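You operate a simulated robot arm through the tools that you are given. There is no shell and no other tool. Be economical: measure what you need, move in short steps, check, and stop when the job is done.

Carry out the task below with a simulated robot arm. There is one attempt and no reset: what you move stays moved.

## Task
Ready the rack of bins: slide latch free, hex key on the counter, bolts bin open, toggle clamp free.

It is judged by the outcome, as a careful person would: the job done as asked, and still so three seconds after it is handed in. It fails if anything else is knocked over, pushed out of place, dropped, spilled or broken.

## Robot
A 6-joint arm with a two-finger parallel gripper on a trunk, on a base that drives. Base frame: it is fixed to the floor where the robot stands at the start and does not move with it; the origin is under the middle of the robot, x ahead of it, y to its left, z up. Readings come in mm, rad, newtons and seconds.
With the tool pointing down near the work surface it reaches from about 100 to 600 mm from the robot's upright axis, wherever it stands. Its first joint turns from -2.897 to 2.897 rad. Places, roughly: counter of the rack of bins [700, 200, 800]; jaw of the gauge post [600, -300, 1000]; lever of the toggle clamp [500, -200, 900]; lid of the bolts bin [500, 600, 900]; slide latch [500, -200, 500]. Payload 4.1 kg.
The tool frame sits at the grasp point between the pads (the TCP): z along the fingers, y along the line on which they close. The tips reach 23 mm beyond it. The gripper opens to 94 mm. The fingers are 38 mm wide and 10 mm thick; the gripper's body (54 by 96 mm) begins 39 mm behind the TCP.
Orientation is that of the tool frame in the base frame, as [roll, pitch, yaw] about the fixed x, y, z axes, in that order (R = Rz(yaw) Ry(pitch) Rx(roll)). With the fingers straight down and closing along the base's y, the tool's x points along the base's -x, its y along +y and its z along -z.

## Interface
- The arm moves only by the tool send_rows. Its argument "motion" is a list of rows, each an object (a shift or turn left out is 0, a gripper value left out holds the last) with "travel": the shift along the tool's x, y, z in mm, a list of three; "turn": the turn, a rotation vector about the tool's x, y, z in rad, a list of three; "gripper": the closure, from 0 (fully open) to 1 (shut). In form: [{"travel": [x, y, z], "turn": [ax, ay, az], "gripper": gripper}, ...]. A call has 1 to 12 rows; each row shifts and turns the commanded pose from where the row before left it, along the tool's axes as they then stand. Rows are played at 5 a second. More than 50 mm and 0.15 rad between two rows, or a gripper value outside its range, and nothing of the call is played. A pose out of reach is approached as far as the arm can. The call stops where the force on the tool passes 50 N (or 10 N more than at its start, if that is more) or the arm is blocked; 0.2 s more then pass. The fingers move at their own pace (about 45 mm/s each) and stop on an object; they squeeze with about 37 N. The grip force told is the motor's: it shows also when the fingers shut on nothing. Time passes only in rows, and 0.2 s behind the last, so rows that do not move let the fingers close. It gives the time, the measured TCP pose, the force on the tool (base axes), the opening and the grip force at its end, in the units of the frame above (readings bear some noise), with the torque about the TCP (base axes, N m) and any sound that the robot's microphone picked up.
- Cameras (640 x 400 px; columns grow to the right, rows downward): "scene" is now at [31.8, 158.1, 1487.4]; the picture's right is [0.07, -1.00, 0.00], its down [-0.66, -0.05, -0.75] and it looks along [0.74, 0.06, -0.66] (base axes); focal length 245 px, centre (320, 200). "wrist" rides on the gripper at [86, 16, -74] in the tool frame; the picture's right is [-0.18, 0.98, 0.00], its down [-0.58, -0.11, -0.81] and it looks along [-0.79, -0.15, 0.59] (tool axes); focal length 243 px, centre (320, 200). There is no depth. A picture from a camera that has moved, and an enlarged one, comes with that camera's place and axes in the base frame and with its lens. The place of the scene camera against the robot may be out by one fixed shift of up to 18 mm in any direction.
- capture(camera): a new picture of that camera. It takes no simulated time.
- raise_lower(by): slides the trunk up (or, below 0, down) by that many mm; the arm and the scene camera ride with it, the base frame stays. It gives what a move gives, with no picture.
- base_move(legs): drives the robot by 1 to 6 legs, each [ahead, turn to the left] in mm and rad, along the robot's own axes; the way and the turn of a leg run together, so that a leg with both is an arc; at most 1500 mm and 3.142 rad a leg. The arm and the cameras ride along, it lands a little off, and it stops where it bumps. It gives what a move gives.
- pan_tilt(pan, tilt): turns the head with the scene camera to pan (to the left, within 2.705 rad either way) and tilt (down, from -0.506 to 1.204), counted from straight ahead of the robot. It gives what a move gives.
- zoom(camera, box): a new picture of the part [left, top, right, bottom] of that camera's present view, enlarged. It takes no simulated time.
- sign_off(): hands the job in; it is judged then, once.

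Go step by step. Nothing tells you exact positions but the pictures and the camera data: compare them with the known pose of the tool, close in by small moves and look again before you grip or let go. The budget is 120 turns and 82 pictures, counting those below and the enlarged ones. Unless the task says otherwise, let go and move clear before handing in, and close with one line.

The tools are called after "Request:" as a command line: name --argument value ..., lists and objects as JSON in quotes. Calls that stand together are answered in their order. send_rows: Moves the arm, as the interface text tells. Its arguments: {"type":"object","properties":{"motion":{"type":"array"}},"required":["motion"]} The other tools are called the same way: raise_lower (by) slides the trunk up or down; base_move (legs) drives the base; pan_tilt (pan, tilt) turns the head that bears the scene camera; capture (camera) takes a picture; zoom (camera, box) takes an enlarged picture of a part of a camera's view; sign_off () hands the job in.

At the start:

```text
time_s: 0.0
ee_pos: [357.4, 163.1, 1314.3]
tool_rot: [-3.14, 0.0, 3.141]
wrist_force: [0.0, -0.4, -0.1]
wrist_torque: [0.02, 0.03, -0.03]
finger_gap: 93.6
finger_force: 0.0
trunk travel left (down, up): [-443.0, 147.0]
robot x, y, heading: [0.7, -1.4, -0.001]
head pan, tilt: [0.075, 0.728]
```

scene: 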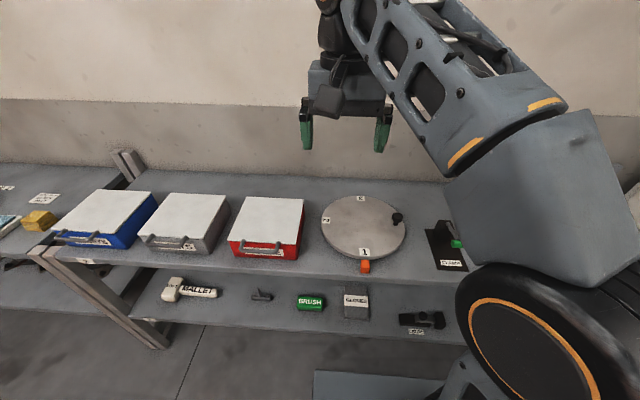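
wrist: 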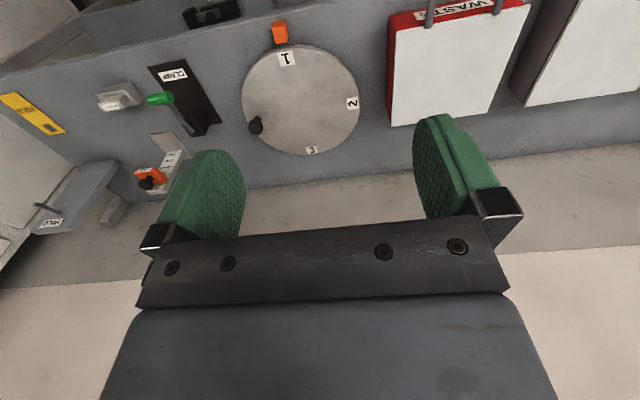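

I see a counter with three lidded bins, a turntable, a toggle clamp, and a lower shelf with several items. I'll look closer to read the labels.

Request:
zoom --camera "scene" --box '[0, 170, 320, 370]'

Request:
zoom --camera "scene" --box '[240, 180, 480, 330]'

Request:
zoom --camera "wrist" --box '[0, 0, 320, 200]'

```text
2.00 times, centred on (160, 270) of scene
camera zoom: at [31.8, 158.1, 1487.4], right [0.07, -1.0, 0.0], down [-0.66, -0.05, -0.75], along [0.74, 0.06, -0.66], focal length 490 px, centre (640, 60)
```

zoom: 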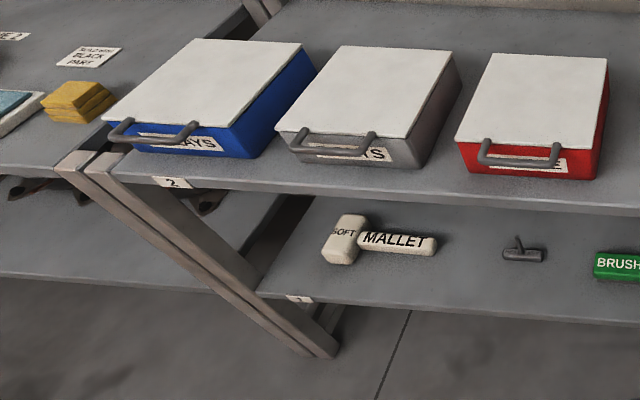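

```text
2.67 times, centred on (360, 255) of scene
camera zoom: at [31.8, 158.1, 1487.4], right [0.07, -1.0, 0.0], down [-0.66, -0.05, -0.75], along [0.74, 0.06, -0.66], focal length 653 px, centre (213, 53)
```

zoom: 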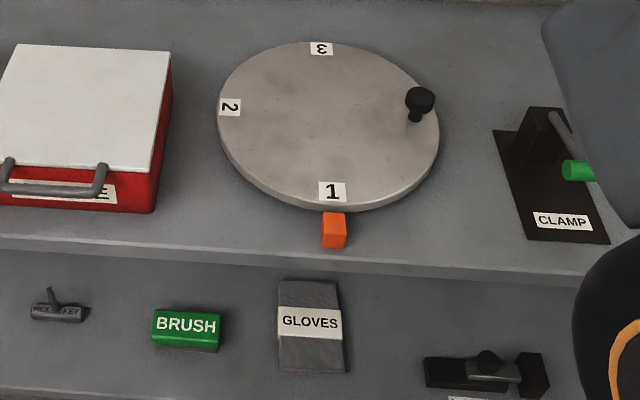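

```text
2.00 times, centred on (160, 100) of wrist
camera zoom: at [272.5, 178.9, 1389.9], right [0.18, 0.98, 0.0], down [0.58, -0.11, 0.81], along [0.79, -0.15, -0.59], focal length 485 px, centre (640, 400)
```

zoom: 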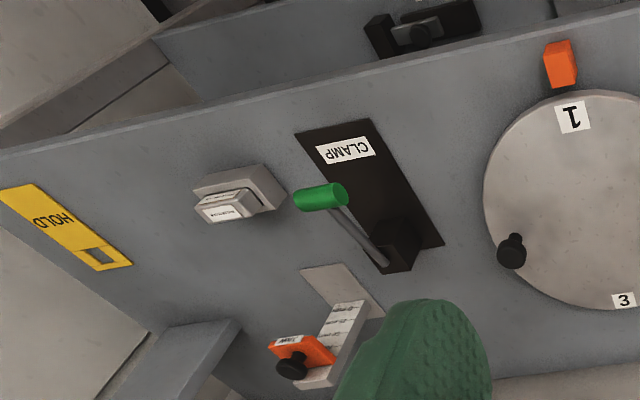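

The hex key sits on the lower shelf beside the mallet and brush. I can't read the bin labels yet and there are cards around, so I'll pan the head both ways.

Request:
pan_tilt --pan 0.9 --tilt 0.75

Request:
capture --camera "scene"

Request:
pan_tilt --pan -0.75 --tilt 0.75

Request:
capture --camera "scene"

```text
time_s: 1.1
ee_pos: [357.6, 161.7, 1314.9]
tool_rot: [3.142, 0.0, 3.141]
wrist_force: [0.3, -0.7, 0.2]
wrist_torque: [-0.01, 0.0, 0.0]
finger_gap: 93.8
finger_force: 0.1
trunk travel left (down, up): [-443.0, 147.0]
robot x, y, heading: [1.9, -4.3, -0.002]
head pan, tilt: [0.901, 0.75]
```

```text
76 pictures are left
camera scene: at [-0.3, 216.7, 1485.5], right [0.78, -0.62, 0.0], down [-0.42, -0.53, -0.73], along [0.45, 0.57, -0.68], focal length 245 px, centre (320, 200)
```

scene: 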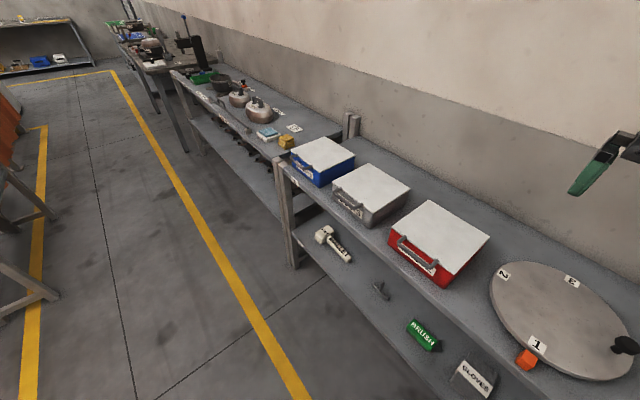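

```text
time_s: 2.9
ee_pos: [357.9, 162.0, 1316.0]
tool_rot: [-3.141, 0.001, -3.141]
wrist_force: [-0.3, -0.2, -0.2]
wrist_torque: [0.01, 0.01, 0.0]
finger_gap: 93.9
finger_force: 0.1
trunk travel left (down, up): [-443.0, 147.0]
robot x, y, heading: [3.2, -0.8, -0.001]
head pan, tilt: [-0.75, 0.75]
```

```text
75 pictures are left
camera scene: at [8.8, 95.3, 1485.5], right [-0.68, -0.73, 0.0], down [-0.5, 0.46, -0.73], along [0.54, -0.5, -0.68], focal length 245 px, centre (320, 200)
```

scene: 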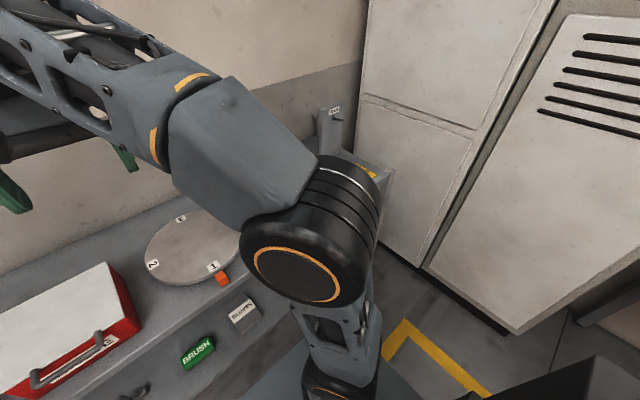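

The base sits in front of the rack: blue, grey and red bins run from left to right, and the grey one fits the bolts bin's rough place. I'll move the arm toward the clamp side to see the clamp with the wrist camera and clear the scene view.

Request:
send_rows --motion '[{"travel": [0, -40, 20]}, {"travel": [0, -40, 20]}, {"travel": [0, -40, 20]}, {"travel": [0, -40, 20]}, {"travel": [0, -40, 20]}, {"travel": [0, -40, 20]}, {"travel": [0, -40, 20]}]'

Request:
capture --camera "wrist"

Request:
pan_tilt --pan 0.6 --tilt 0.75

Request:
zoom --camera "scene" --box '[200, 100, 520, 300]'

```text
time_s: 4.5
ee_pos: [356.6, -116.3, 1174.6]
tool_rot: [3.14, -0.002, -3.141]
wrist_force: [-0.3, -0.8, 0.0]
wrist_torque: [0.01, -0.02, -0.01]
finger_gap: 93.9
finger_force: 0.1
trunk travel left (down, up): [-443.0, 147.0]
robot x, y, heading: [3.3, 0.4, -0.0]
head pan, tilt: [-0.75, 0.75]
```

```text
74 pictures are left
camera wrist: at [270.3, -99.6, 1249.3], right [0.18, 0.98, 0.0], down [0.58, -0.11, 0.81], along [0.79, -0.15, -0.59], focal length 243 px, centre (320, 200)
```

wrist: 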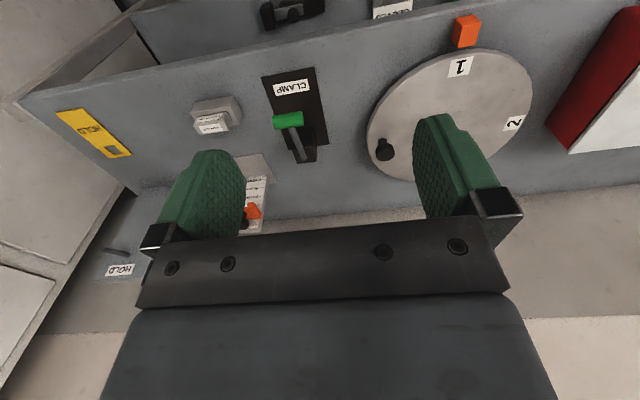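

```text
time_s: 6.0
ee_pos: [355.6, -112.9, 1175.4]
tool_rot: [3.141, 0.001, -3.139]
wrist_force: [1.1, -0.2, -0.2]
wrist_torque: [-0.01, 0.03, -0.03]
finger_gap: 93.7
finger_force: 0.2
trunk travel left (down, up): [-443.0, 147.0]
robot x, y, heading: [-0.2, -1.1, -0.001]
head pan, tilt: [0.6, 0.75]
```

```text
2.00 times, centred on (360, 200) of scene
camera zoom: at [16.6, 198.5, 1485.5], right [0.56, -0.83, 0.0], down [-0.56, -0.39, -0.73], along [0.6, 0.41, -0.68], focal length 490 px, centre (240, 200)
```

zoom: 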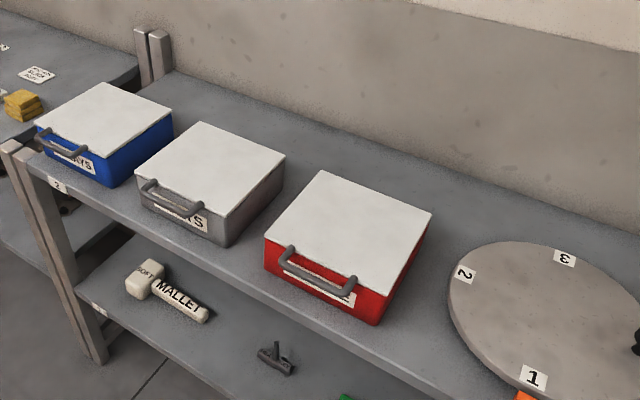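

The grey bin's label seems to end in "TS", so it is likely BOLTS; I'll confirm that close up later. Next I look closely at the clamp and the latch.

Request:
zoom --camera "wrist" --box '[160, 0, 400, 150]'

Request:
pan_tilt --pan -0.3 --tilt 0.8

Request:
capture --camera "scene"

```text
2.67 times, centred on (280, 75) of wrist
camera zoom: at [270.5, -98.5, 1249.8], right [0.18, 0.98, 0.0], down [0.58, -0.11, 0.81], along [0.79, -0.15, -0.59], focal length 647 px, centre (427, 533)
```

zoom: 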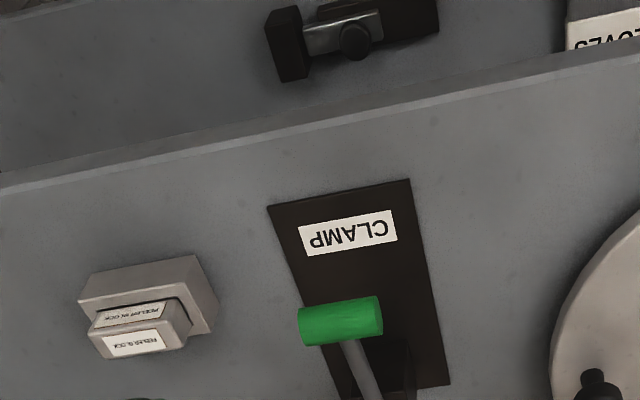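

```text
time_s: 7.2
ee_pos: [355.3, -115.9, 1174.4]
tool_rot: [3.141, -0.001, 3.141]
wrist_force: [-0.5, -0.2, 0.2]
wrist_torque: [0.0, 0.0, 0.0]
finger_gap: 94.1
finger_force: 0.1
trunk travel left (down, up): [-443.0, 147.0]
robot x, y, heading: [-1.8, 0.4, 0.003]
head pan, tilt: [-0.3, 0.799]
```

```text
71 pictures are left
camera scene: at [25.2, 128.0, 1481.5], right [-0.29, -0.96, 0.0], down [-0.69, 0.21, -0.7], along [0.67, -0.21, -0.72], focal length 245 px, centre (320, 200)
```

scene: 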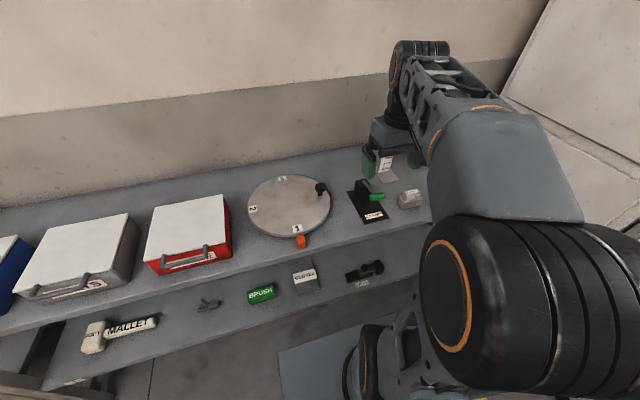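

Next to the clamp there is a button box with small labels, and the latch is below the counter. I'll read these more closely.

Request:
zoom --camera "wrist" --box '[185, 85, 249, 125]'

Request:
zoom --camera "scene" --box '[280, 140, 440, 300]'

Request:
zoom --camera "scene" --box '[40, 240, 240, 365]'

```text
10.00 times, centred on (217, 105) of wrist
camera zoom: at [270.4, -98.5, 1249.8], right [0.18, 0.98, 0.0], down [0.58, -0.11, 0.81], along [0.79, -0.15, -0.59], focal length 2426 px, centre (1350, 1150)
```

zoom: 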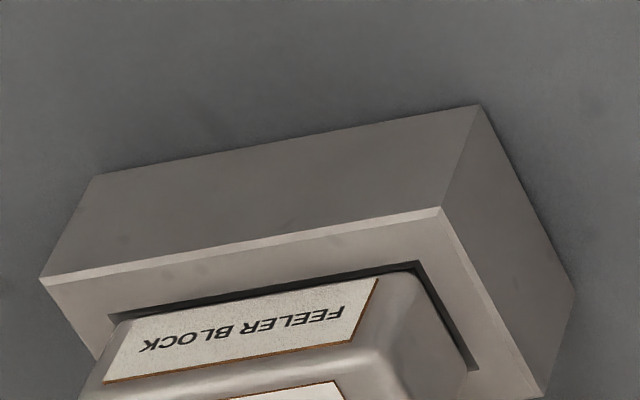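

```text
2.50 times, centred on (360, 220) of scene
camera zoom: at [25.2, 128.0, 1481.5], right [-0.29, -0.96, 0.0], down [-0.69, 0.21, -0.7], along [0.67, -0.21, -0.72], focal length 612 px, centre (220, 150)
```

zoom: 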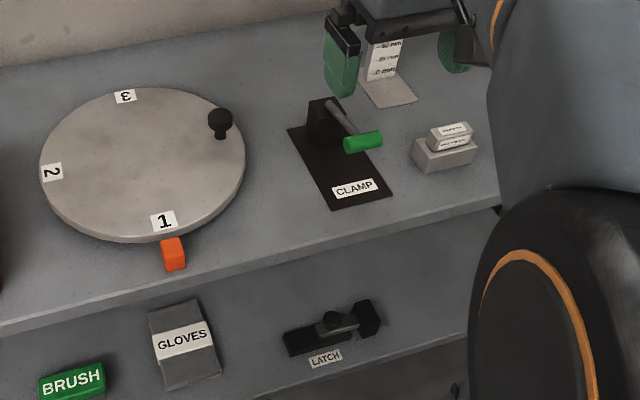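

```text
3.20 times, centred on (140, 302) of scene
camera zoom: at [25.2, 128.0, 1481.5], right [-0.29, -0.96, 0.0], down [-0.69, 0.21, -0.7], along [0.67, -0.21, -0.72], focal length 784 px, centre (896, -128)
```

zoom: 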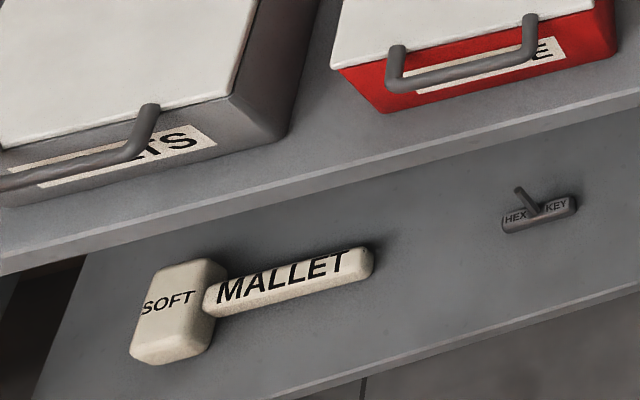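

The grey bin's label ends in "TS", so that is BOLTS. Triangulating from the wrist views puts the counter near z≈850, the clamp's green grip at about [482, -189, 933] with the lever pointing toward me and slightly up, and the latch knob near [460, -200, 545]. I'll start with the clamp by moving above its grip.

Request:
send_rows --motion '[{"travel": [-20, -15, 30]}, {"travel": [-20, -15, 30]}, {"travel": [-20, -15, 30]}, {"travel": [-20, -15, 20]}, {"travel": [-20, -13, 10]}]'

Request:
capture --camera "wrist"

Request:
capture --camera "scene"

```text
time_s: 8.3
ee_pos: [458.5, -190.9, 1054.7]
tool_rot: [3.141, 0.0, -3.141]
wrist_force: [0.0, 0.3, 0.5]
wrist_torque: [-0.02, 0.02, 0.0]
finger_gap: 94.1
finger_force: 0.0
trunk travel left (down, up): [-443.0, 147.0]
robot x, y, heading: [1.9, -1.9, 0.002]
head pan, tilt: [-0.3, 0.799]
```

```text
67 pictures are left
camera wrist: at [373.5, -173.9, 1129.5], right [0.18, 0.98, 0.0], down [0.58, -0.11, 0.81], along [0.79, -0.15, -0.59], focal length 243 px, centre (320, 200)
```

wrist: 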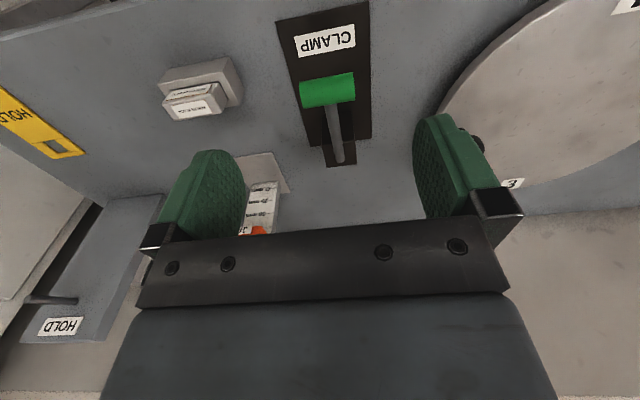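

```text
66 pictures are left
camera scene: at [25.4, 127.8, 1481.5], right [-0.3, -0.96, 0.0], down [-0.68, 0.21, -0.7], along [0.67, -0.21, -0.72], focal length 245 px, centre (320, 200)
```

scene: 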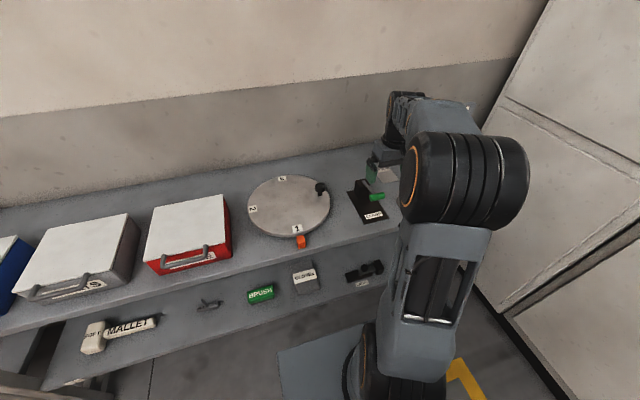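

The fresh view confirms the grip at about [483, -188, 933], roughly 46 mm long along y. I'll descend with the open fingers straddling its ends.

Request:
send_rows --motion '[{"travel": [-8, 1, 40]}, {"travel": [-8, 1, 40]}, {"travel": [-8, 1, 30]}, {"travel": [0, 0, 10]}]'

Request:
capture --camera "wrist"

Request:
zoom --camera "scene" --box '[320, 120, 480, 220]'

```text
time_s: 9.3
ee_pos: [484.8, -186.4, 934.5]
tool_rot: [3.14, 0.0, 3.141]
wrist_force: [0.6, -0.5, 0.3]
wrist_torque: [0.02, 0.03, 0.04]
finger_gap: 93.9
finger_force: 0.0
trunk travel left (down, up): [-443.0, 147.0]
robot x, y, heading: [3.5, -1.9, 0.001]
head pan, tilt: [-0.3, 0.799]
```

```text
65 pictures are left
camera wrist: at [397.8, -171.3, 1010.4], right [0.18, 0.98, 0.0], down [0.58, -0.11, 0.81], along [0.79, -0.15, -0.59], focal length 243 px, centre (320, 200)
```

wrist: 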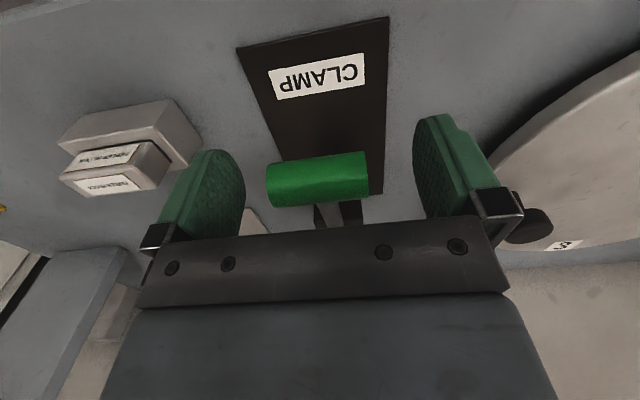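

```text
4.00 times, centred on (400, 170) of scene
camera zoom: at [25.4, 127.8, 1481.5], right [-0.3, -0.96, 0.0], down [-0.68, 0.21, -0.7], along [0.67, -0.21, -0.72], focal length 980 px, centre (0, 320)
```

zoom: 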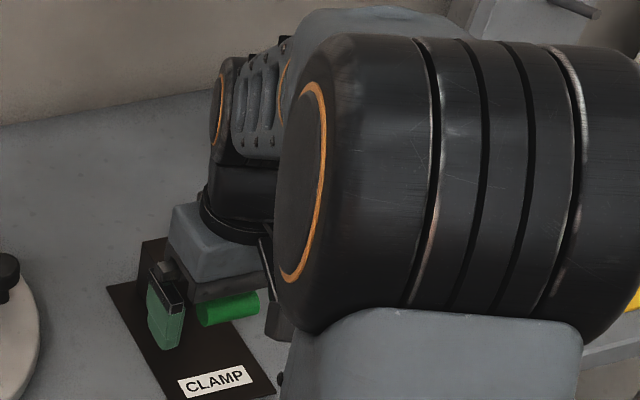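

The grip sits right at the TCP. I'll close on its ends.

Request:
send_rows --motion '[{"gripper": 0.5}, {"gripper": 1}, {"gripper": 1}, {"gripper": 1}]'

```text
time_s: 10.3
ee_pos: [483.4, -187.5, 936.9]
tool_rot: [-3.14, 0.0, -3.141]
wrist_force: [0.0, -1.6, -0.9]
wrist_torque: [-0.04, 0.12, -0.01]
finger_gap: 65.3
finger_force: 45.1
trunk travel left (down, up): [-443.0, 147.0]
robot x, y, heading: [-2.9, 0.9, -0.005]
head pan, tilt: [-0.3, 0.799]
```

The gap stopped at 65 mm, which is wider than I expected, so I'll look.

Request:
capture --camera "wrist"

```text
63 pictures are left
camera wrist: at [397.7, -171.6, 1010.6], right [0.18, 0.98, 0.0], down [0.58, -0.11, 0.81], along [0.79, -0.15, -0.59], focal length 243 px, centre (320, 200)
```

wrist: 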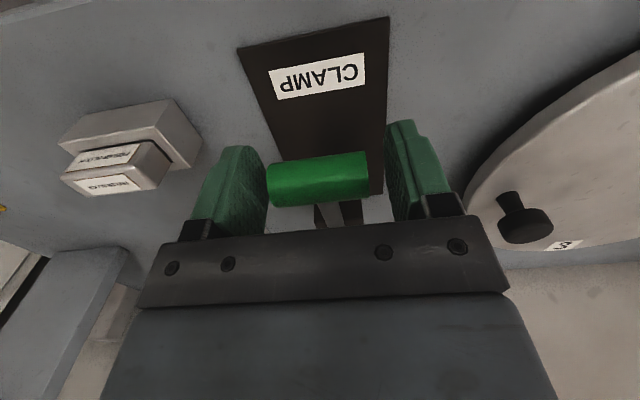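

Only the -y finger touches, so I'm about 8 mm too far to +y. I'll open slightly, shift, and close again.

Request:
send_rows --motion '[{"gripper": 0.15}, {"travel": [0, -8, 0], "gripper": 0.15}, {"gripper": 0.6}, {"gripper": 1}, {"gripper": 1}]'

Request:
capture --camera "wrist"

```text
time_s: 11.5
ee_pos: [485.4, -187.8, 936.0]
tool_rot: [3.133, -0.002, -3.138]
wrist_force: [-1.1, 22.9, 5.3]
wrist_torque: [1.12, -0.58, -0.25]
finger_gap: 65.0
finger_force: 44.7
trunk travel left (down, up): [-443.0, 147.0]
robot x, y, heading: [0.5, -1.1, 0.008]
head pan, tilt: [-0.3, 0.799]
stopped in row 5: the force on the tool passed its limit at 52 N (the readings are from after the stop); the commanded pose is now the measured one
```

```text
62 pictures are left
camera wrist: at [398.5, -172.7, 1011.0], right [0.18, 0.98, 0.01], down [0.58, -0.12, 0.8], along [0.79, -0.14, -0.6], focal length 243 px, centre (320, 200)
```

wrist: 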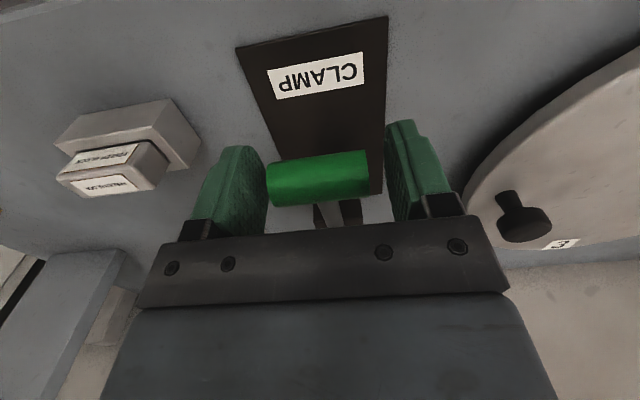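

The fingers are held at 65 mm with force on both sides. I'll zoom to see the contact.

Request:
zoom --camera "wrist" --box '[180, 100, 480, 260]'

Request:
zoom --camera "scene" --box '[335, 160, 415, 220]'

```text
2.13 times, centred on (330, 180) of wrist
camera zoom: at [398.5, -172.7, 1011.0], right [0.18, 0.98, 0.01], down [0.58, -0.12, 0.8], along [0.79, -0.14, -0.6], focal length 518 px, centre (299, 243)
```

zoom: 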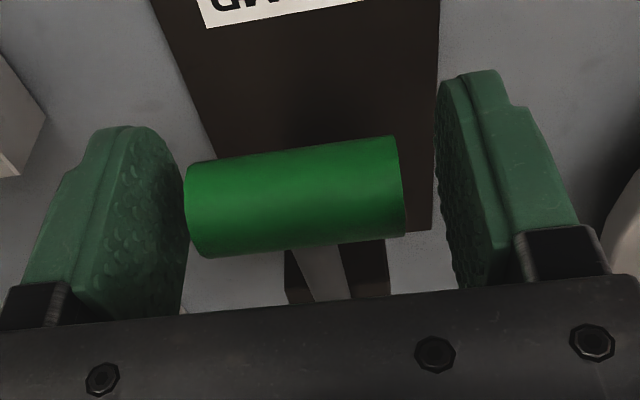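

```text
6.67 times, centred on (375, 190) of scene
camera zoom: at [22.9, 130.7, 1481.3], right [-0.29, -0.96, 0.0], down [-0.69, 0.2, -0.7], along [0.67, -0.2, -0.72], focal length 1633 px, centre (-47, 267)
```

zoom: 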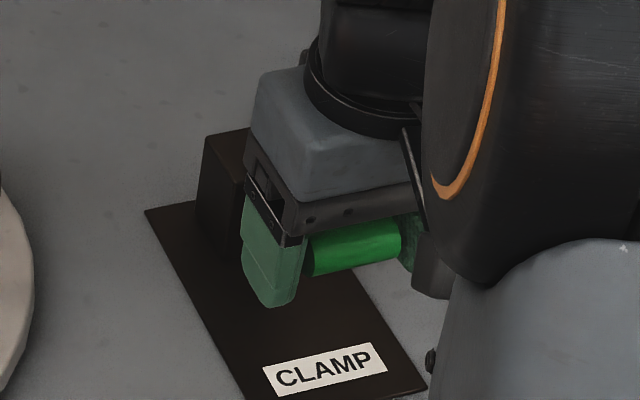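

The force is balanced when centred, so the grip is really held; its solid ends are longer than they look. I'll lift it along the estimated arc in small steps.

Request:
send_rows --motion '[{"travel": [-3, 0, -8], "gripper": 1}, {"travel": [-3, 0, -8]}, {"travel": [-4, 0, -8]}]'

Request:
capture --camera "wrist"

```text
time_s: 12.3
ee_pos: [492.3, -187.7, 959.2]
tool_rot: [3.134, -0.011, -3.138]
wrist_force: [-11.6, 39.3, -10.1]
wrist_torque: [-0.02, 1.23, 0.03]
finger_gap: 65.2
finger_force: 44.7
trunk travel left (down, up): [-443.0, 147.0]
robot x, y, heading: [3.2, -1.3, 0.01]
head pan, tilt: [-0.3, 0.799]
```

```text
59 pictures are left
camera wrist: at [408.2, -172.7, 1035.0], right [0.18, 0.98, 0.01], down [0.59, -0.11, 0.8], along [0.79, -0.14, -0.6], focal length 243 px, centre (320, 200)
```

wrist: 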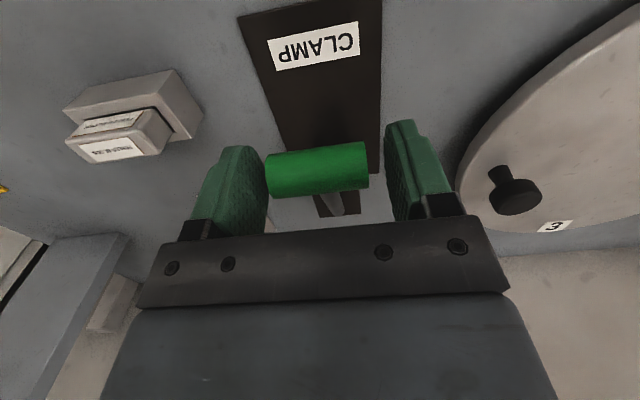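

The lever follows the gripper. There's a side load in y, so I'll relieve it slightly while continuing the arc.

Request:
send_rows --motion '[{"travel": [0, 3, 0]}, {"travel": [-5, 0, -8]}, {"travel": [-6, 0, -7]}, {"travel": [-6, 0, -7]}]'

```text
time_s: 13.3
ee_pos: [509.4, -187.9, 981.4]
tool_rot: [3.135, -0.006, -3.14]
wrist_force: [-19.0, 20.9, -4.0]
wrist_torque: [0.14, 1.27, 0.04]
finger_gap: 65.7
finger_force: 44.4
trunk travel left (down, up): [-443.0, 147.0]
robot x, y, heading: [-0.5, -1.2, 0.005]
head pan, tilt: [-0.3, 0.799]
```

Request:
send_rows --motion '[{"travel": [0, 2, 0]}, {"travel": [-7, 0, -6]}, {"travel": [-8, 0, -6]}, {"travel": [-8, 0, -5]}]'

Request:
capture --camera "wrist"

```text
time_s: 14.3
ee_pos: [532.9, -187.3, 998.4]
tool_rot: [3.138, 0.001, -3.138]
wrist_force: [-19.2, 3.3, 6.4]
wrist_torque: [-0.02, 1.24, 0.0]
finger_gap: 65.3
finger_force: 45.2
trunk travel left (down, up): [-443.0, 147.0]
robot x, y, heading: [2.8, 2.6, 0.005]
head pan, tilt: [-0.3, 0.799]
```

```text
58 pictures are left
camera wrist: at [447.2, -172.3, 1073.9], right [0.18, 0.98, 0.01], down [0.58, -0.11, 0.81], along [0.79, -0.14, -0.59], focal length 243 px, centre (320, 200)
```

wrist: 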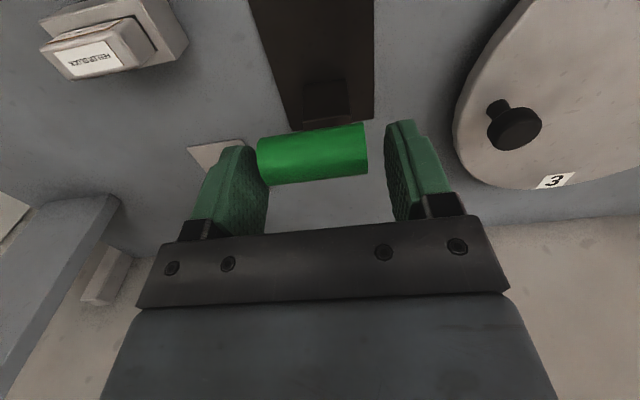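

The grip has come up and is well over the plate. I'll check it from the scene camera.

Request:
zoom --camera "scene" --box '[320, 120, 440, 220]'

```text
4.00 times, centred on (380, 170) of scene
camera zoom: at [21.4, 129.0, 1481.6], right [-0.29, -0.96, 0.0], down [-0.68, 0.21, -0.7], along [0.67, -0.2, -0.72], focal length 980 px, centre (80, 320)
```

zoom: 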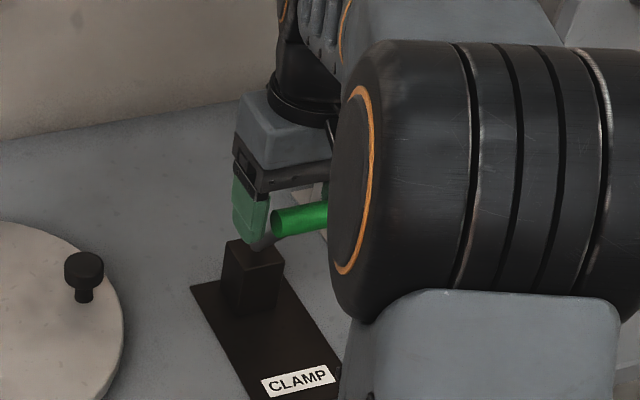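

The lever stands roughly 55–60° up from a pivot at the block's top. I'll continue toward vertical and beyond, watching for a stop.

Request:
send_rows --motion '[{"travel": [-8, 0, -4]}, {"travel": [-8, 0, -3]}, {"travel": [-9, 0, -2]}]'

Request:
send_rows --motion '[{"travel": [-9, 0, -1]}, {"travel": [-9, 0, 1]}, {"travel": [-9, 0, 2]}]'

Request:
zoom --camera "scene" --box '[320, 120, 440, 220]'

Request:
capture --camera "wrist"

```text
time_s: 15.1
ee_pos: [556.5, -187.8, 1008.4]
tool_rot: [3.136, 0.003, -3.138]
wrist_force: [-17.2, -3.4, 12.1]
wrist_torque: [-0.14, 1.28, 0.04]
finger_gap: 65.3
finger_force: 44.5
trunk travel left (down, up): [-443.0, 147.0]
robot x, y, heading: [-2.5, 2.4, 0.003]
head pan, tilt: [-0.3, 0.799]
```

```text
time_s: 15.9
ee_pos: [586.8, -187.9, 1002.9]
tool_rot: [3.133, -0.001, -3.139]
wrist_force: [-0.6, 0.8, -0.7]
wrist_torque: [0.0, -0.01, -0.02]
finger_gap: 0.2
finger_force: 41.9
trunk travel left (down, up): [-443.0, 147.0]
robot x, y, heading: [-0.5, 0.5, 0.007]
head pan, tilt: [-0.3, 0.799]
```

```text
4.00 times, centred on (380, 170) of scene
camera zoom: at [24.3, 128.6, 1481.4], right [-0.29, -0.96, 0.0], down [-0.69, 0.21, -0.7], along [0.67, -0.2, -0.72], focal length 980 px, centre (80, 320)
```

zoom: 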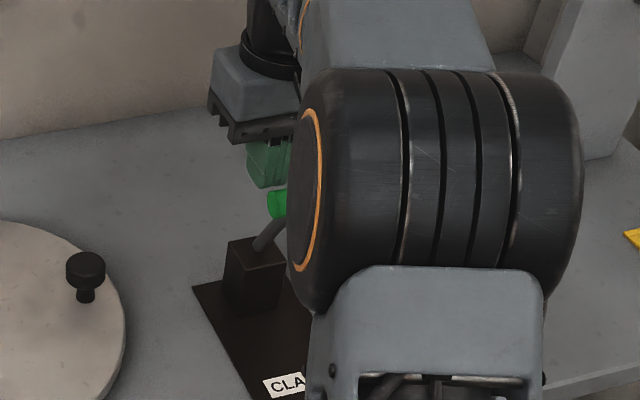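

```text
55 pictures are left
camera wrist: at [501.7, -171.5, 1078.9], right [0.18, 0.98, 0.01], down [0.58, -0.11, 0.8], along [0.79, -0.14, -0.59], focal length 243 px, centre (320, 200)
```

wrist: 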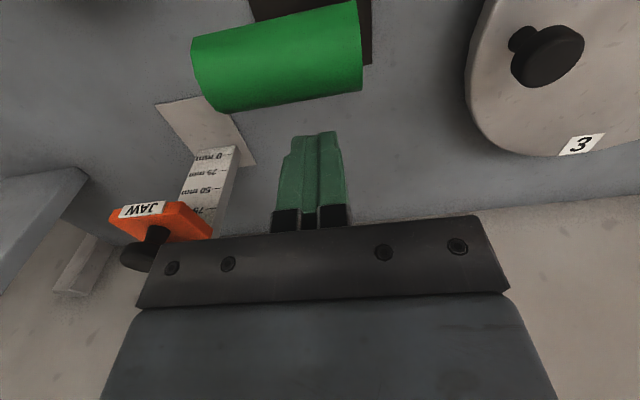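

The grip slipped out and now stands at about [532, -189, 1004], roughly 60° up. I'll go over to its front side with the fingers closed and push it on toward upright.

Request:
send_rows --motion '[{"travel": [0, 0, -35], "gripper": 1}, {"travel": [0, 0, -35]}, {"travel": [40, 0, 0]}, {"travel": [40, 0, 0]}, {"travel": [34, 0, 0]}, {"travel": [0, 0, 35]}, {"travel": [0, 0, 30]}, {"travel": [-15, 0, 0]}]'

Request:
capture --camera "wrist"

```text
time_s: 17.7
ee_pos: [486.8, -189.1, 1006.7]
tool_rot: [3.136, -0.003, -3.137]
wrist_force: [0.7, -0.8, -0.1]
wrist_torque: [0.02, 0.02, 0.01]
finger_gap: 0.0
finger_force: 42.1
trunk travel left (down, up): [-443.0, 147.0]
robot x, y, heading: [-3.4, 2.8, 0.011]
head pan, tilt: [-0.3, 0.799]
```

```text
54 pictures are left
camera wrist: at [402.3, -172.5, 1083.8], right [0.18, 0.98, 0.01], down [0.58, -0.11, 0.8], along [0.79, -0.14, -0.59], focal length 243 px, centre (320, 200)
```

wrist: 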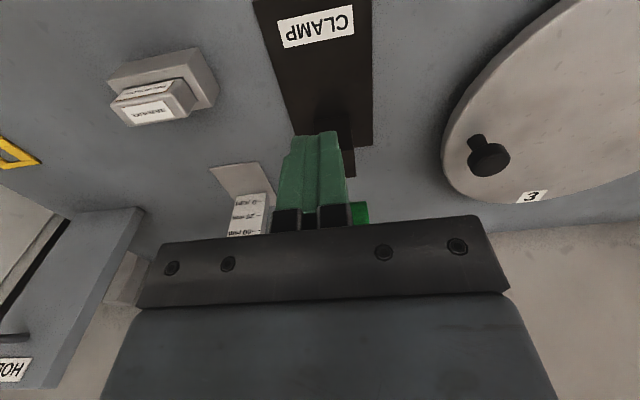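

The grip is visible just behind the fingers. I push it forward step by step.

Request:
send_rows --motion '[{"travel": [-10, 0, 0]}, {"travel": [-10, 0, 0]}, {"travel": [-10, 0, 0]}, {"travel": [-10, 0, 0]}, {"travel": [-10, 0, 0]}]'

Request:
zoom --camera "scene" --box '[320, 120, 440, 220]'

```text
time_s: 18.9
ee_pos: [537.5, -186.6, 1009.0]
tool_rot: [3.135, -0.001, -3.138]
wrist_force: [-1.3, -0.5, 0.7]
wrist_torque: [0.01, 0.02, -0.04]
finger_gap: 0.0
finger_force: 41.8
trunk travel left (down, up): [-443.0, 147.0]
robot x, y, heading: [1.6, 0.6, 0.008]
head pan, tilt: [-0.3, 0.799]
```

```text
4.00 times, centred on (380, 170) of scene
camera zoom: at [24.1, 128.3, 1481.5], right [-0.29, -0.96, 0.0], down [-0.69, 0.21, -0.7], along [0.67, -0.2, -0.72], focal length 980 px, centre (80, 320)
```

zoom: 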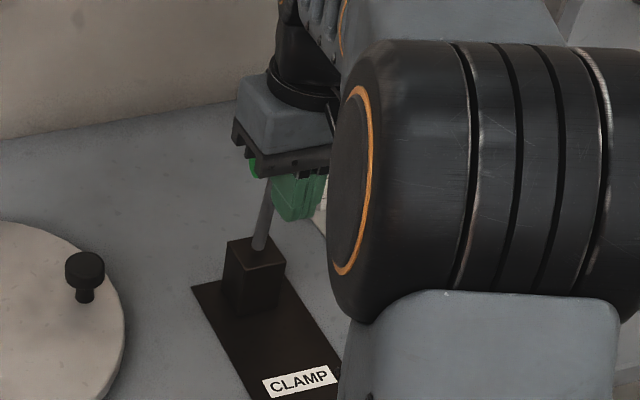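

The lever is now near vertical and moving easily. I'll continue pushing to find its end.

Request:
send_rows --motion '[{"travel": [-10, 0, 0]}, {"travel": [-10, 0, 0]}, {"travel": [-10, 0, 0]}, {"travel": [-10, 0, 0]}]'

Request:
zoom --camera "scene" --box '[320, 120, 440, 220]'

```text
time_s: 19.6
ee_pos: [550.1, -187.5, 1010.6]
tool_rot: [3.128, -0.024, -3.139]
wrist_force: [-29.3, 8.8, 10.4]
wrist_torque: [-0.04, -0.36, 0.13]
finger_gap: 0.0
finger_force: 42.6
trunk travel left (down, up): [-443.0, 147.0]
robot x, y, heading: [-1.2, -1.1, 0.004]
head pan, tilt: [-0.3, 0.799]
stopped in row 3: the force on the tool passed its limit at 61 N (the readings are from after the stop); the commanded pose is now the measured one
```

```text
4.00 times, centred on (380, 170) of scene
camera zoom: at [18.2, 130.0, 1481.7], right [-0.29, -0.96, 0.0], down [-0.68, 0.21, -0.7], along [0.67, -0.2, -0.71], focal length 980 px, centre (80, 320)
```

zoom: 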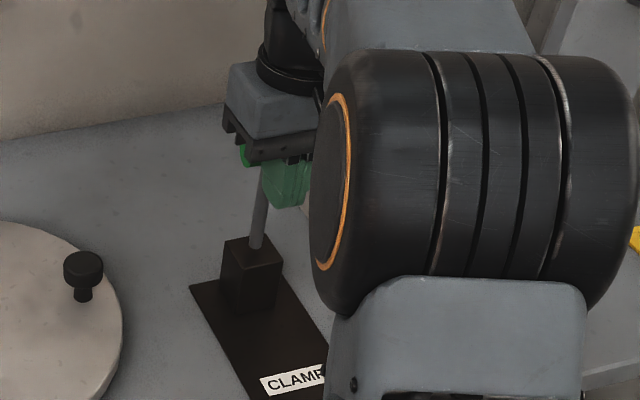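

It hit a hard stop with the lever upright. I'll back away and check that it stays there.

Request:
send_rows --motion '[{"travel": [20, 0, 0]}, {"travel": [40, 0, -10]}, {"travel": [40, 0, -10]}, {"travel": [40, 0, -10]}, {"travel": [40, 0, 0]}]'

Request:
capture --camera "wrist"

Request:
zoom --camera "scene" --box '[240, 140, 440, 300]'

```text
time_s: 20.9
ee_pos: [376.5, -188.3, 1043.8]
tool_rot: [3.128, -0.024, -3.139]
wrist_force: [0.0, -0.4, -0.3]
wrist_torque: [-0.03, 0.02, 0.0]
finger_gap: 0.0
finger_force: 42.4
trunk travel left (down, up): [-443.0, 147.0]
robot x, y, heading: [0.3, -3.1, 0.003]
head pan, tilt: [-0.3, 0.799]
```

```text
51 pictures are left
camera wrist: at [291.7, -173.1, 1121.7], right [0.18, 0.98, 0.01], down [0.6, -0.12, 0.79], along [0.78, -0.14, -0.61], focal length 243 px, centre (320, 200)
```

wrist: 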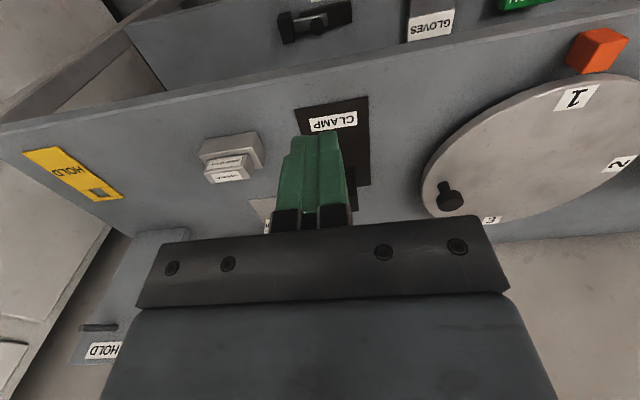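

```text
2.50 times, centred on (340, 220) of scene
camera zoom: at [23.6, 128.6, 1481.5], right [-0.29, -0.96, 0.0], down [-0.69, 0.21, -0.7], along [0.67, -0.2, -0.72], focal length 612 px, centre (270, 150)
```

zoom: 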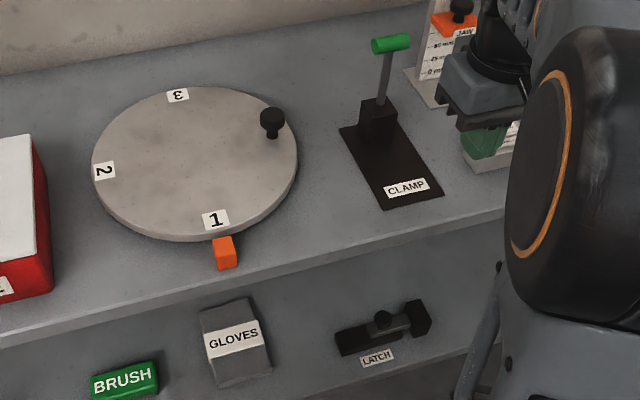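

The clamp lever now stands upright and stays there. Next is the latch under the counter: I'll back up the base for room and lower the trunk, with the arm clear of the counter edge (x≈409).

Request:
base_move --legs '[[-140, 0]]'

Request:
raise_lower --by -400

Request:
capture --camera "wrist"

Request:
capture --camera "scene"

```text
time_s: 22.2
ee_pos: [235.8, -188.6, 1044.8]
tool_rot: [3.13, -0.022, -3.14]
wrist_force: [-0.2, -0.2, -0.8]
wrist_torque: [0.03, -0.01, 0.03]
finger_gap: 0.0
finger_force: 42.2
trunk travel left (down, up): [-443.0, 147.0]
robot x, y, heading: [-143.0, 1.4, 0.005]
head pan, tilt: [-0.3, 0.799]
```

```text
time_s: 26.0
ee_pos: [236.5, -189.4, 644.5]
tool_rot: [3.13, -0.022, -3.14]
wrist_force: [0.6, -0.2, 0.4]
wrist_torque: [-0.03, 0.05, 0.0]
finger_gap: 0.0
finger_force: 42.7
trunk travel left (down, up): [-43.0, 547.0]
robot x, y, heading: [-139.1, -0.1, 0.003]
head pan, tilt: [-0.3, 0.799]
```

```text
49 pictures are left
camera wrist: at [152.7, -174.0, 721.7], right [0.18, 0.98, 0.01], down [0.6, -0.12, 0.79], along [0.78, -0.14, -0.61], focal length 243 px, centre (320, 200)
```

wrist: 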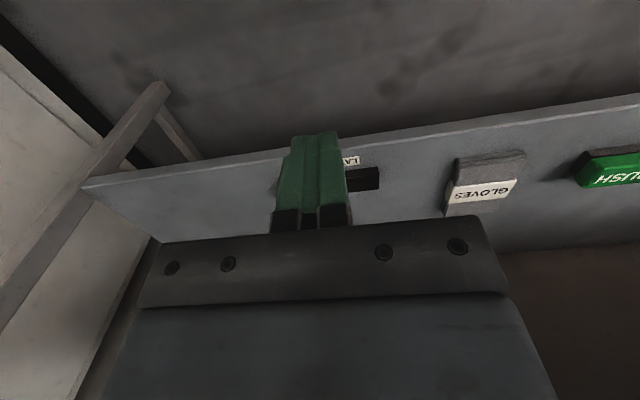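

```text
48 pictures are left
camera scene: at [-115.8, 127.7, 1081.5], right [-0.29, -0.96, 0.0], down [-0.69, 0.21, -0.7], along [0.67, -0.2, -0.72], focal length 245 px, centre (320, 200)
```

scene: 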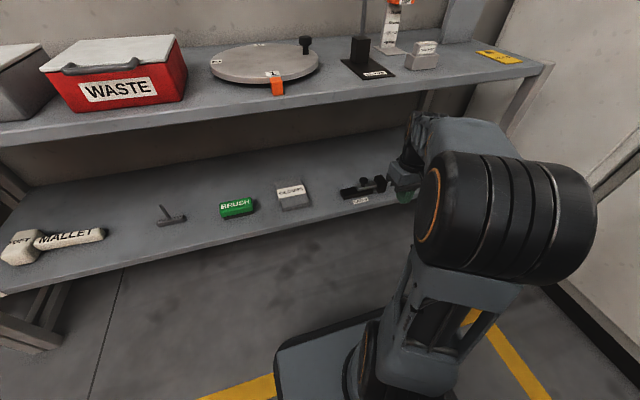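

The latch is visible on the lower shelf. I'll tilt the tool forward about 45° and open the gripper before approaching.

Request:
send_rows --motion '[{"turn": [0, -0.13, 0], "gripper": 0.3}, {"turn": [0, -0.13, 0]}, {"turn": [0, -0.13, 0]}, {"turn": [0, -0.13, 0]}, {"turn": [0, -0.13, 0]}, {"turn": [0, -0.13, 0]}]'

Request:
capture --camera "wrist"

Request:
zoom --camera "scene" --box '[300, 120, 460, 220]'

```text
time_s: 27.4
ee_pos: [237.1, -189.1, 644.8]
tool_rot: [3.126, 0.758, 3.131]
wrist_force: [-0.2, -0.6, 0.6]
wrist_torque: [0.0, 0.02, -0.01]
finger_gap: 65.8
finger_force: 0.0
trunk travel left (down, up): [-43.0, 547.0]
robot x, y, heading: [-140.6, -1.0, 0.003]
head pan, tilt: [-0.3, 0.799]
```

```text
47 pictures are left
camera wrist: at [123.3, -173.0, 640.0], right [0.13, 0.98, 0.14], down [-0.13, -0.12, 0.98], along [0.98, -0.15, 0.11], focal length 243 px, centre (320, 200)
```

wrist: 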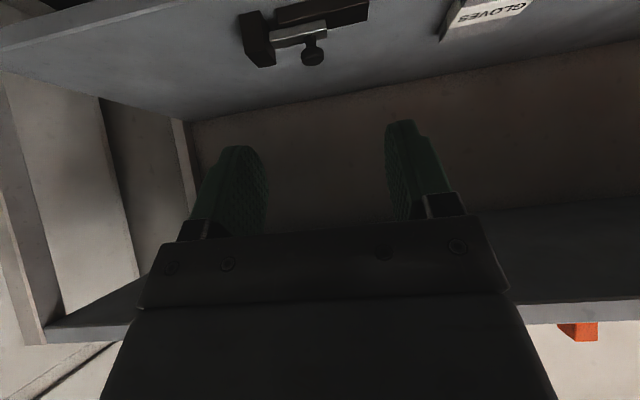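

```text
4.00 times, centred on (380, 170) of scene
camera zoom: at [-115.8, 127.7, 1081.5], right [-0.29, -0.96, 0.0], down [-0.69, 0.21, -0.7], along [0.67, -0.2, -0.72], focal length 980 px, centre (80, 320)
```

zoom: 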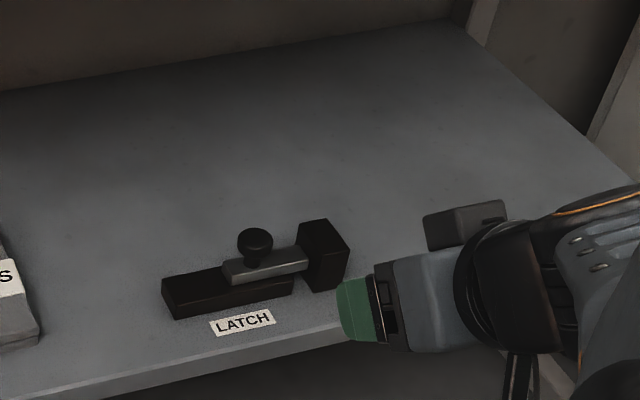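

From two wrist views the latch knob's head is at about [479, -209, 478], with the keeper block to its right (-y), so I must slide it toward +y. I'll approach to about 50 mm short of it along the tool axis.

Request:
send_rows --motion '[{"travel": [-12, -4, 43], "gripper": 0.5}, {"travel": [-12, -4, 43]}, {"travel": [-12, -4, 43]}, {"travel": [-12, -3, 43]}, {"travel": [-11, -3, 43]}]'

Request:
capture --camera "wrist"

Request:
zoom --camera "scene" --box '[300, 120, 460, 220]'

```text
time_s: 28.6
ee_pos: [426.9, -205.9, 529.5]
tool_rot: [3.124, 0.757, 3.132]
wrist_force: [0.0, 0.6, 0.4]
wrist_torque: [-0.03, -0.01, -0.01]
finger_gap: 47.0
finger_force: 0.0
trunk travel left (down, up): [-43.0, 547.0]
robot x, y, heading: [-137.0, -0.1, 0.009]
head pan, tilt: [-0.3, 0.799]
```

```text
45 pictures are left
camera wrist: at [313.7, -189.3, 524.6], right [0.13, 0.98, 0.14], down [-0.13, -0.12, 0.98], along [0.98, -0.15, 0.11], focal length 243 px, centre (320, 200)
```

wrist: 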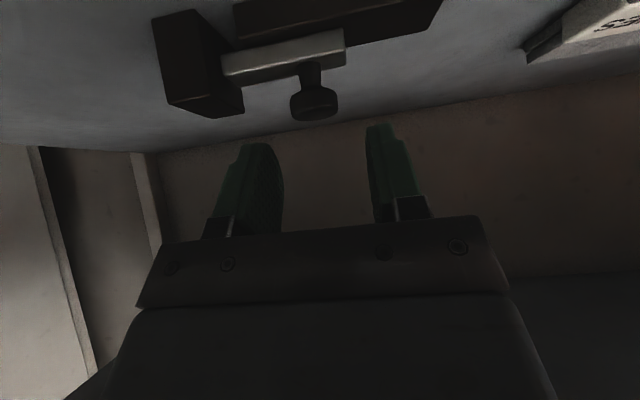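

```text
4.00 times, centred on (380, 170) of scene
camera zoom: at [-116.2, 127.8, 1081.5], right [-0.29, -0.96, 0.0], down [-0.69, 0.21, -0.7], along [0.67, -0.2, -0.72], focal length 980 px, centre (80, 320)
```

zoom: 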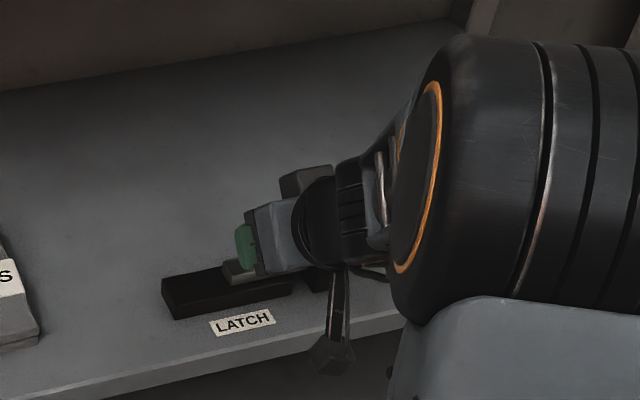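

The knob head refines to about [471, -208, 481], about 30 mm wide, with roughly 30 mm clear to the keeper. I'll advance along the tool axis and look again.

Request:
send_rows --motion '[{"travel": [0, -1, 15]}, {"travel": [0, -1, 15]}]'

Request:
capture --camera "wrist"

```text
time_s: 29.2
ee_pos: [448.1, -206.5, 505.9]
tool_rot: [3.124, 0.757, 3.131]
wrist_force: [0.1, 0.1, 0.4]
wrist_torque: [-0.02, -0.01, 0.0]
finger_gap: 47.1
finger_force: 0.1
trunk travel left (down, up): [-43.0, 547.0]
robot x, y, heading: [-142.0, 0.1, -0.0]
head pan, tilt: [-0.3, 0.799]
```

```text
43 pictures are left
camera wrist: at [335.1, -191.0, 501.8], right [0.13, 0.98, 0.14], down [-0.13, -0.12, 0.98], along [0.98, -0.15, 0.11], focal length 243 px, centre (320, 200)
```

wrist: 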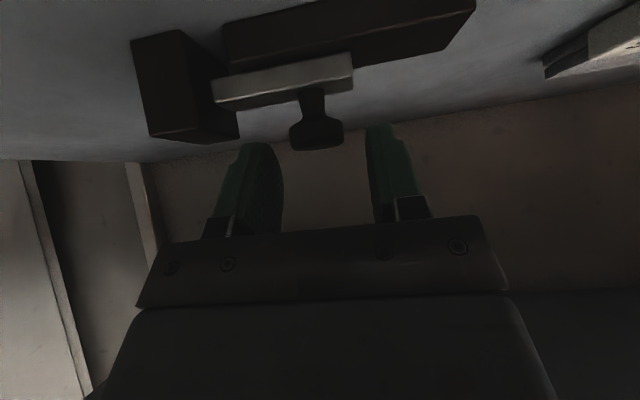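

Alignment is good and the -y finger clears the keeper by about 8 mm. I'll advance the last 22 mm, then close on the knob.

Request:
send_rows --motion '[{"travel": [0, -1, 11]}, {"travel": [1, 0, 10]}]'

Request:
capture --camera "wrist"

```text
time_s: 29.8
ee_pos: [462.9, -207.0, 489.9]
tool_rot: [3.124, 0.756, 3.131]
wrist_force: [1.0, 0.0, 0.5]
wrist_torque: [0.0, -0.01, 0.01]
finger_gap: 47.0
finger_force: 0.0
trunk travel left (down, up): [-43.0, 547.0]
robot x, y, heading: [-142.1, -2.0, 0.003]
head pan, tilt: [-0.3, 0.799]
```

```text
42 pictures are left
camera wrist: at [348.6, -191.2, 485.7], right [0.13, 0.98, 0.14], down [-0.13, -0.12, 0.98], along [0.98, -0.15, 0.11], focal length 243 px, centre (320, 200)
```

wrist: 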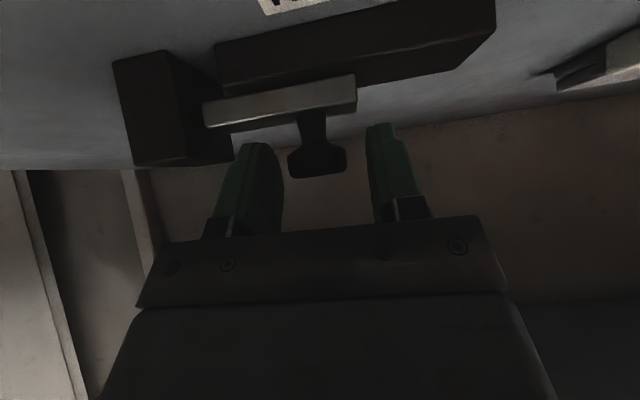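

The knob is between the fingertips. I close on it.

Request:
send_rows --motion '[{"gripper": 0.7}, {"gripper": 0.8}, {"gripper": 0.8}]'

```text
time_s: 30.6
ee_pos: [461.8, -207.9, 489.8]
tool_rot: [3.124, 0.755, 3.13]
wrist_force: [3.5, -0.5, 0.1]
wrist_torque: [-0.01, -0.12, 0.0]
finger_gap: 30.7
finger_force: 45.2
trunk travel left (down, up): [-43.0, 547.0]
robot x, y, heading: [-140.5, 0.3, 0.006]
head pan, tilt: [-0.3, 0.799]
```

Gripped at 30.7 mm, matching the knob's width. Now I slide it toward +y.

Request:
send_rows --motion '[{"travel": [0, 8, 0]}, {"travel": [0, 8, 0]}, {"travel": [0, 8, 0]}]'

Request:
capture --camera "wrist"

```text
time_s: 31.4
ee_pos: [461.8, -183.8, 490.0]
tool_rot: [3.124, 0.756, 3.13]
wrist_force: [10.3, -1.0, -6.6]
wrist_torque: [0.25, -0.31, 0.03]
finger_gap: 31.1
finger_force: 45.3
trunk travel left (down, up): [-43.0, 547.0]
robot x, y, heading: [-140.5, -6.0, 0.004]
head pan, tilt: [-0.3, 0.799]
```

```text
41 pictures are left
camera wrist: at [348.5, -167.5, 485.8], right [0.13, 0.98, 0.14], down [-0.13, -0.12, 0.98], along [0.98, -0.15, 0.11], focal length 243 px, centre (320, 200)
```

wrist: 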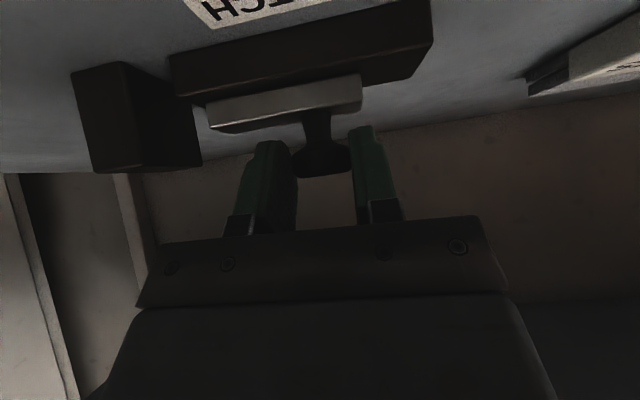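

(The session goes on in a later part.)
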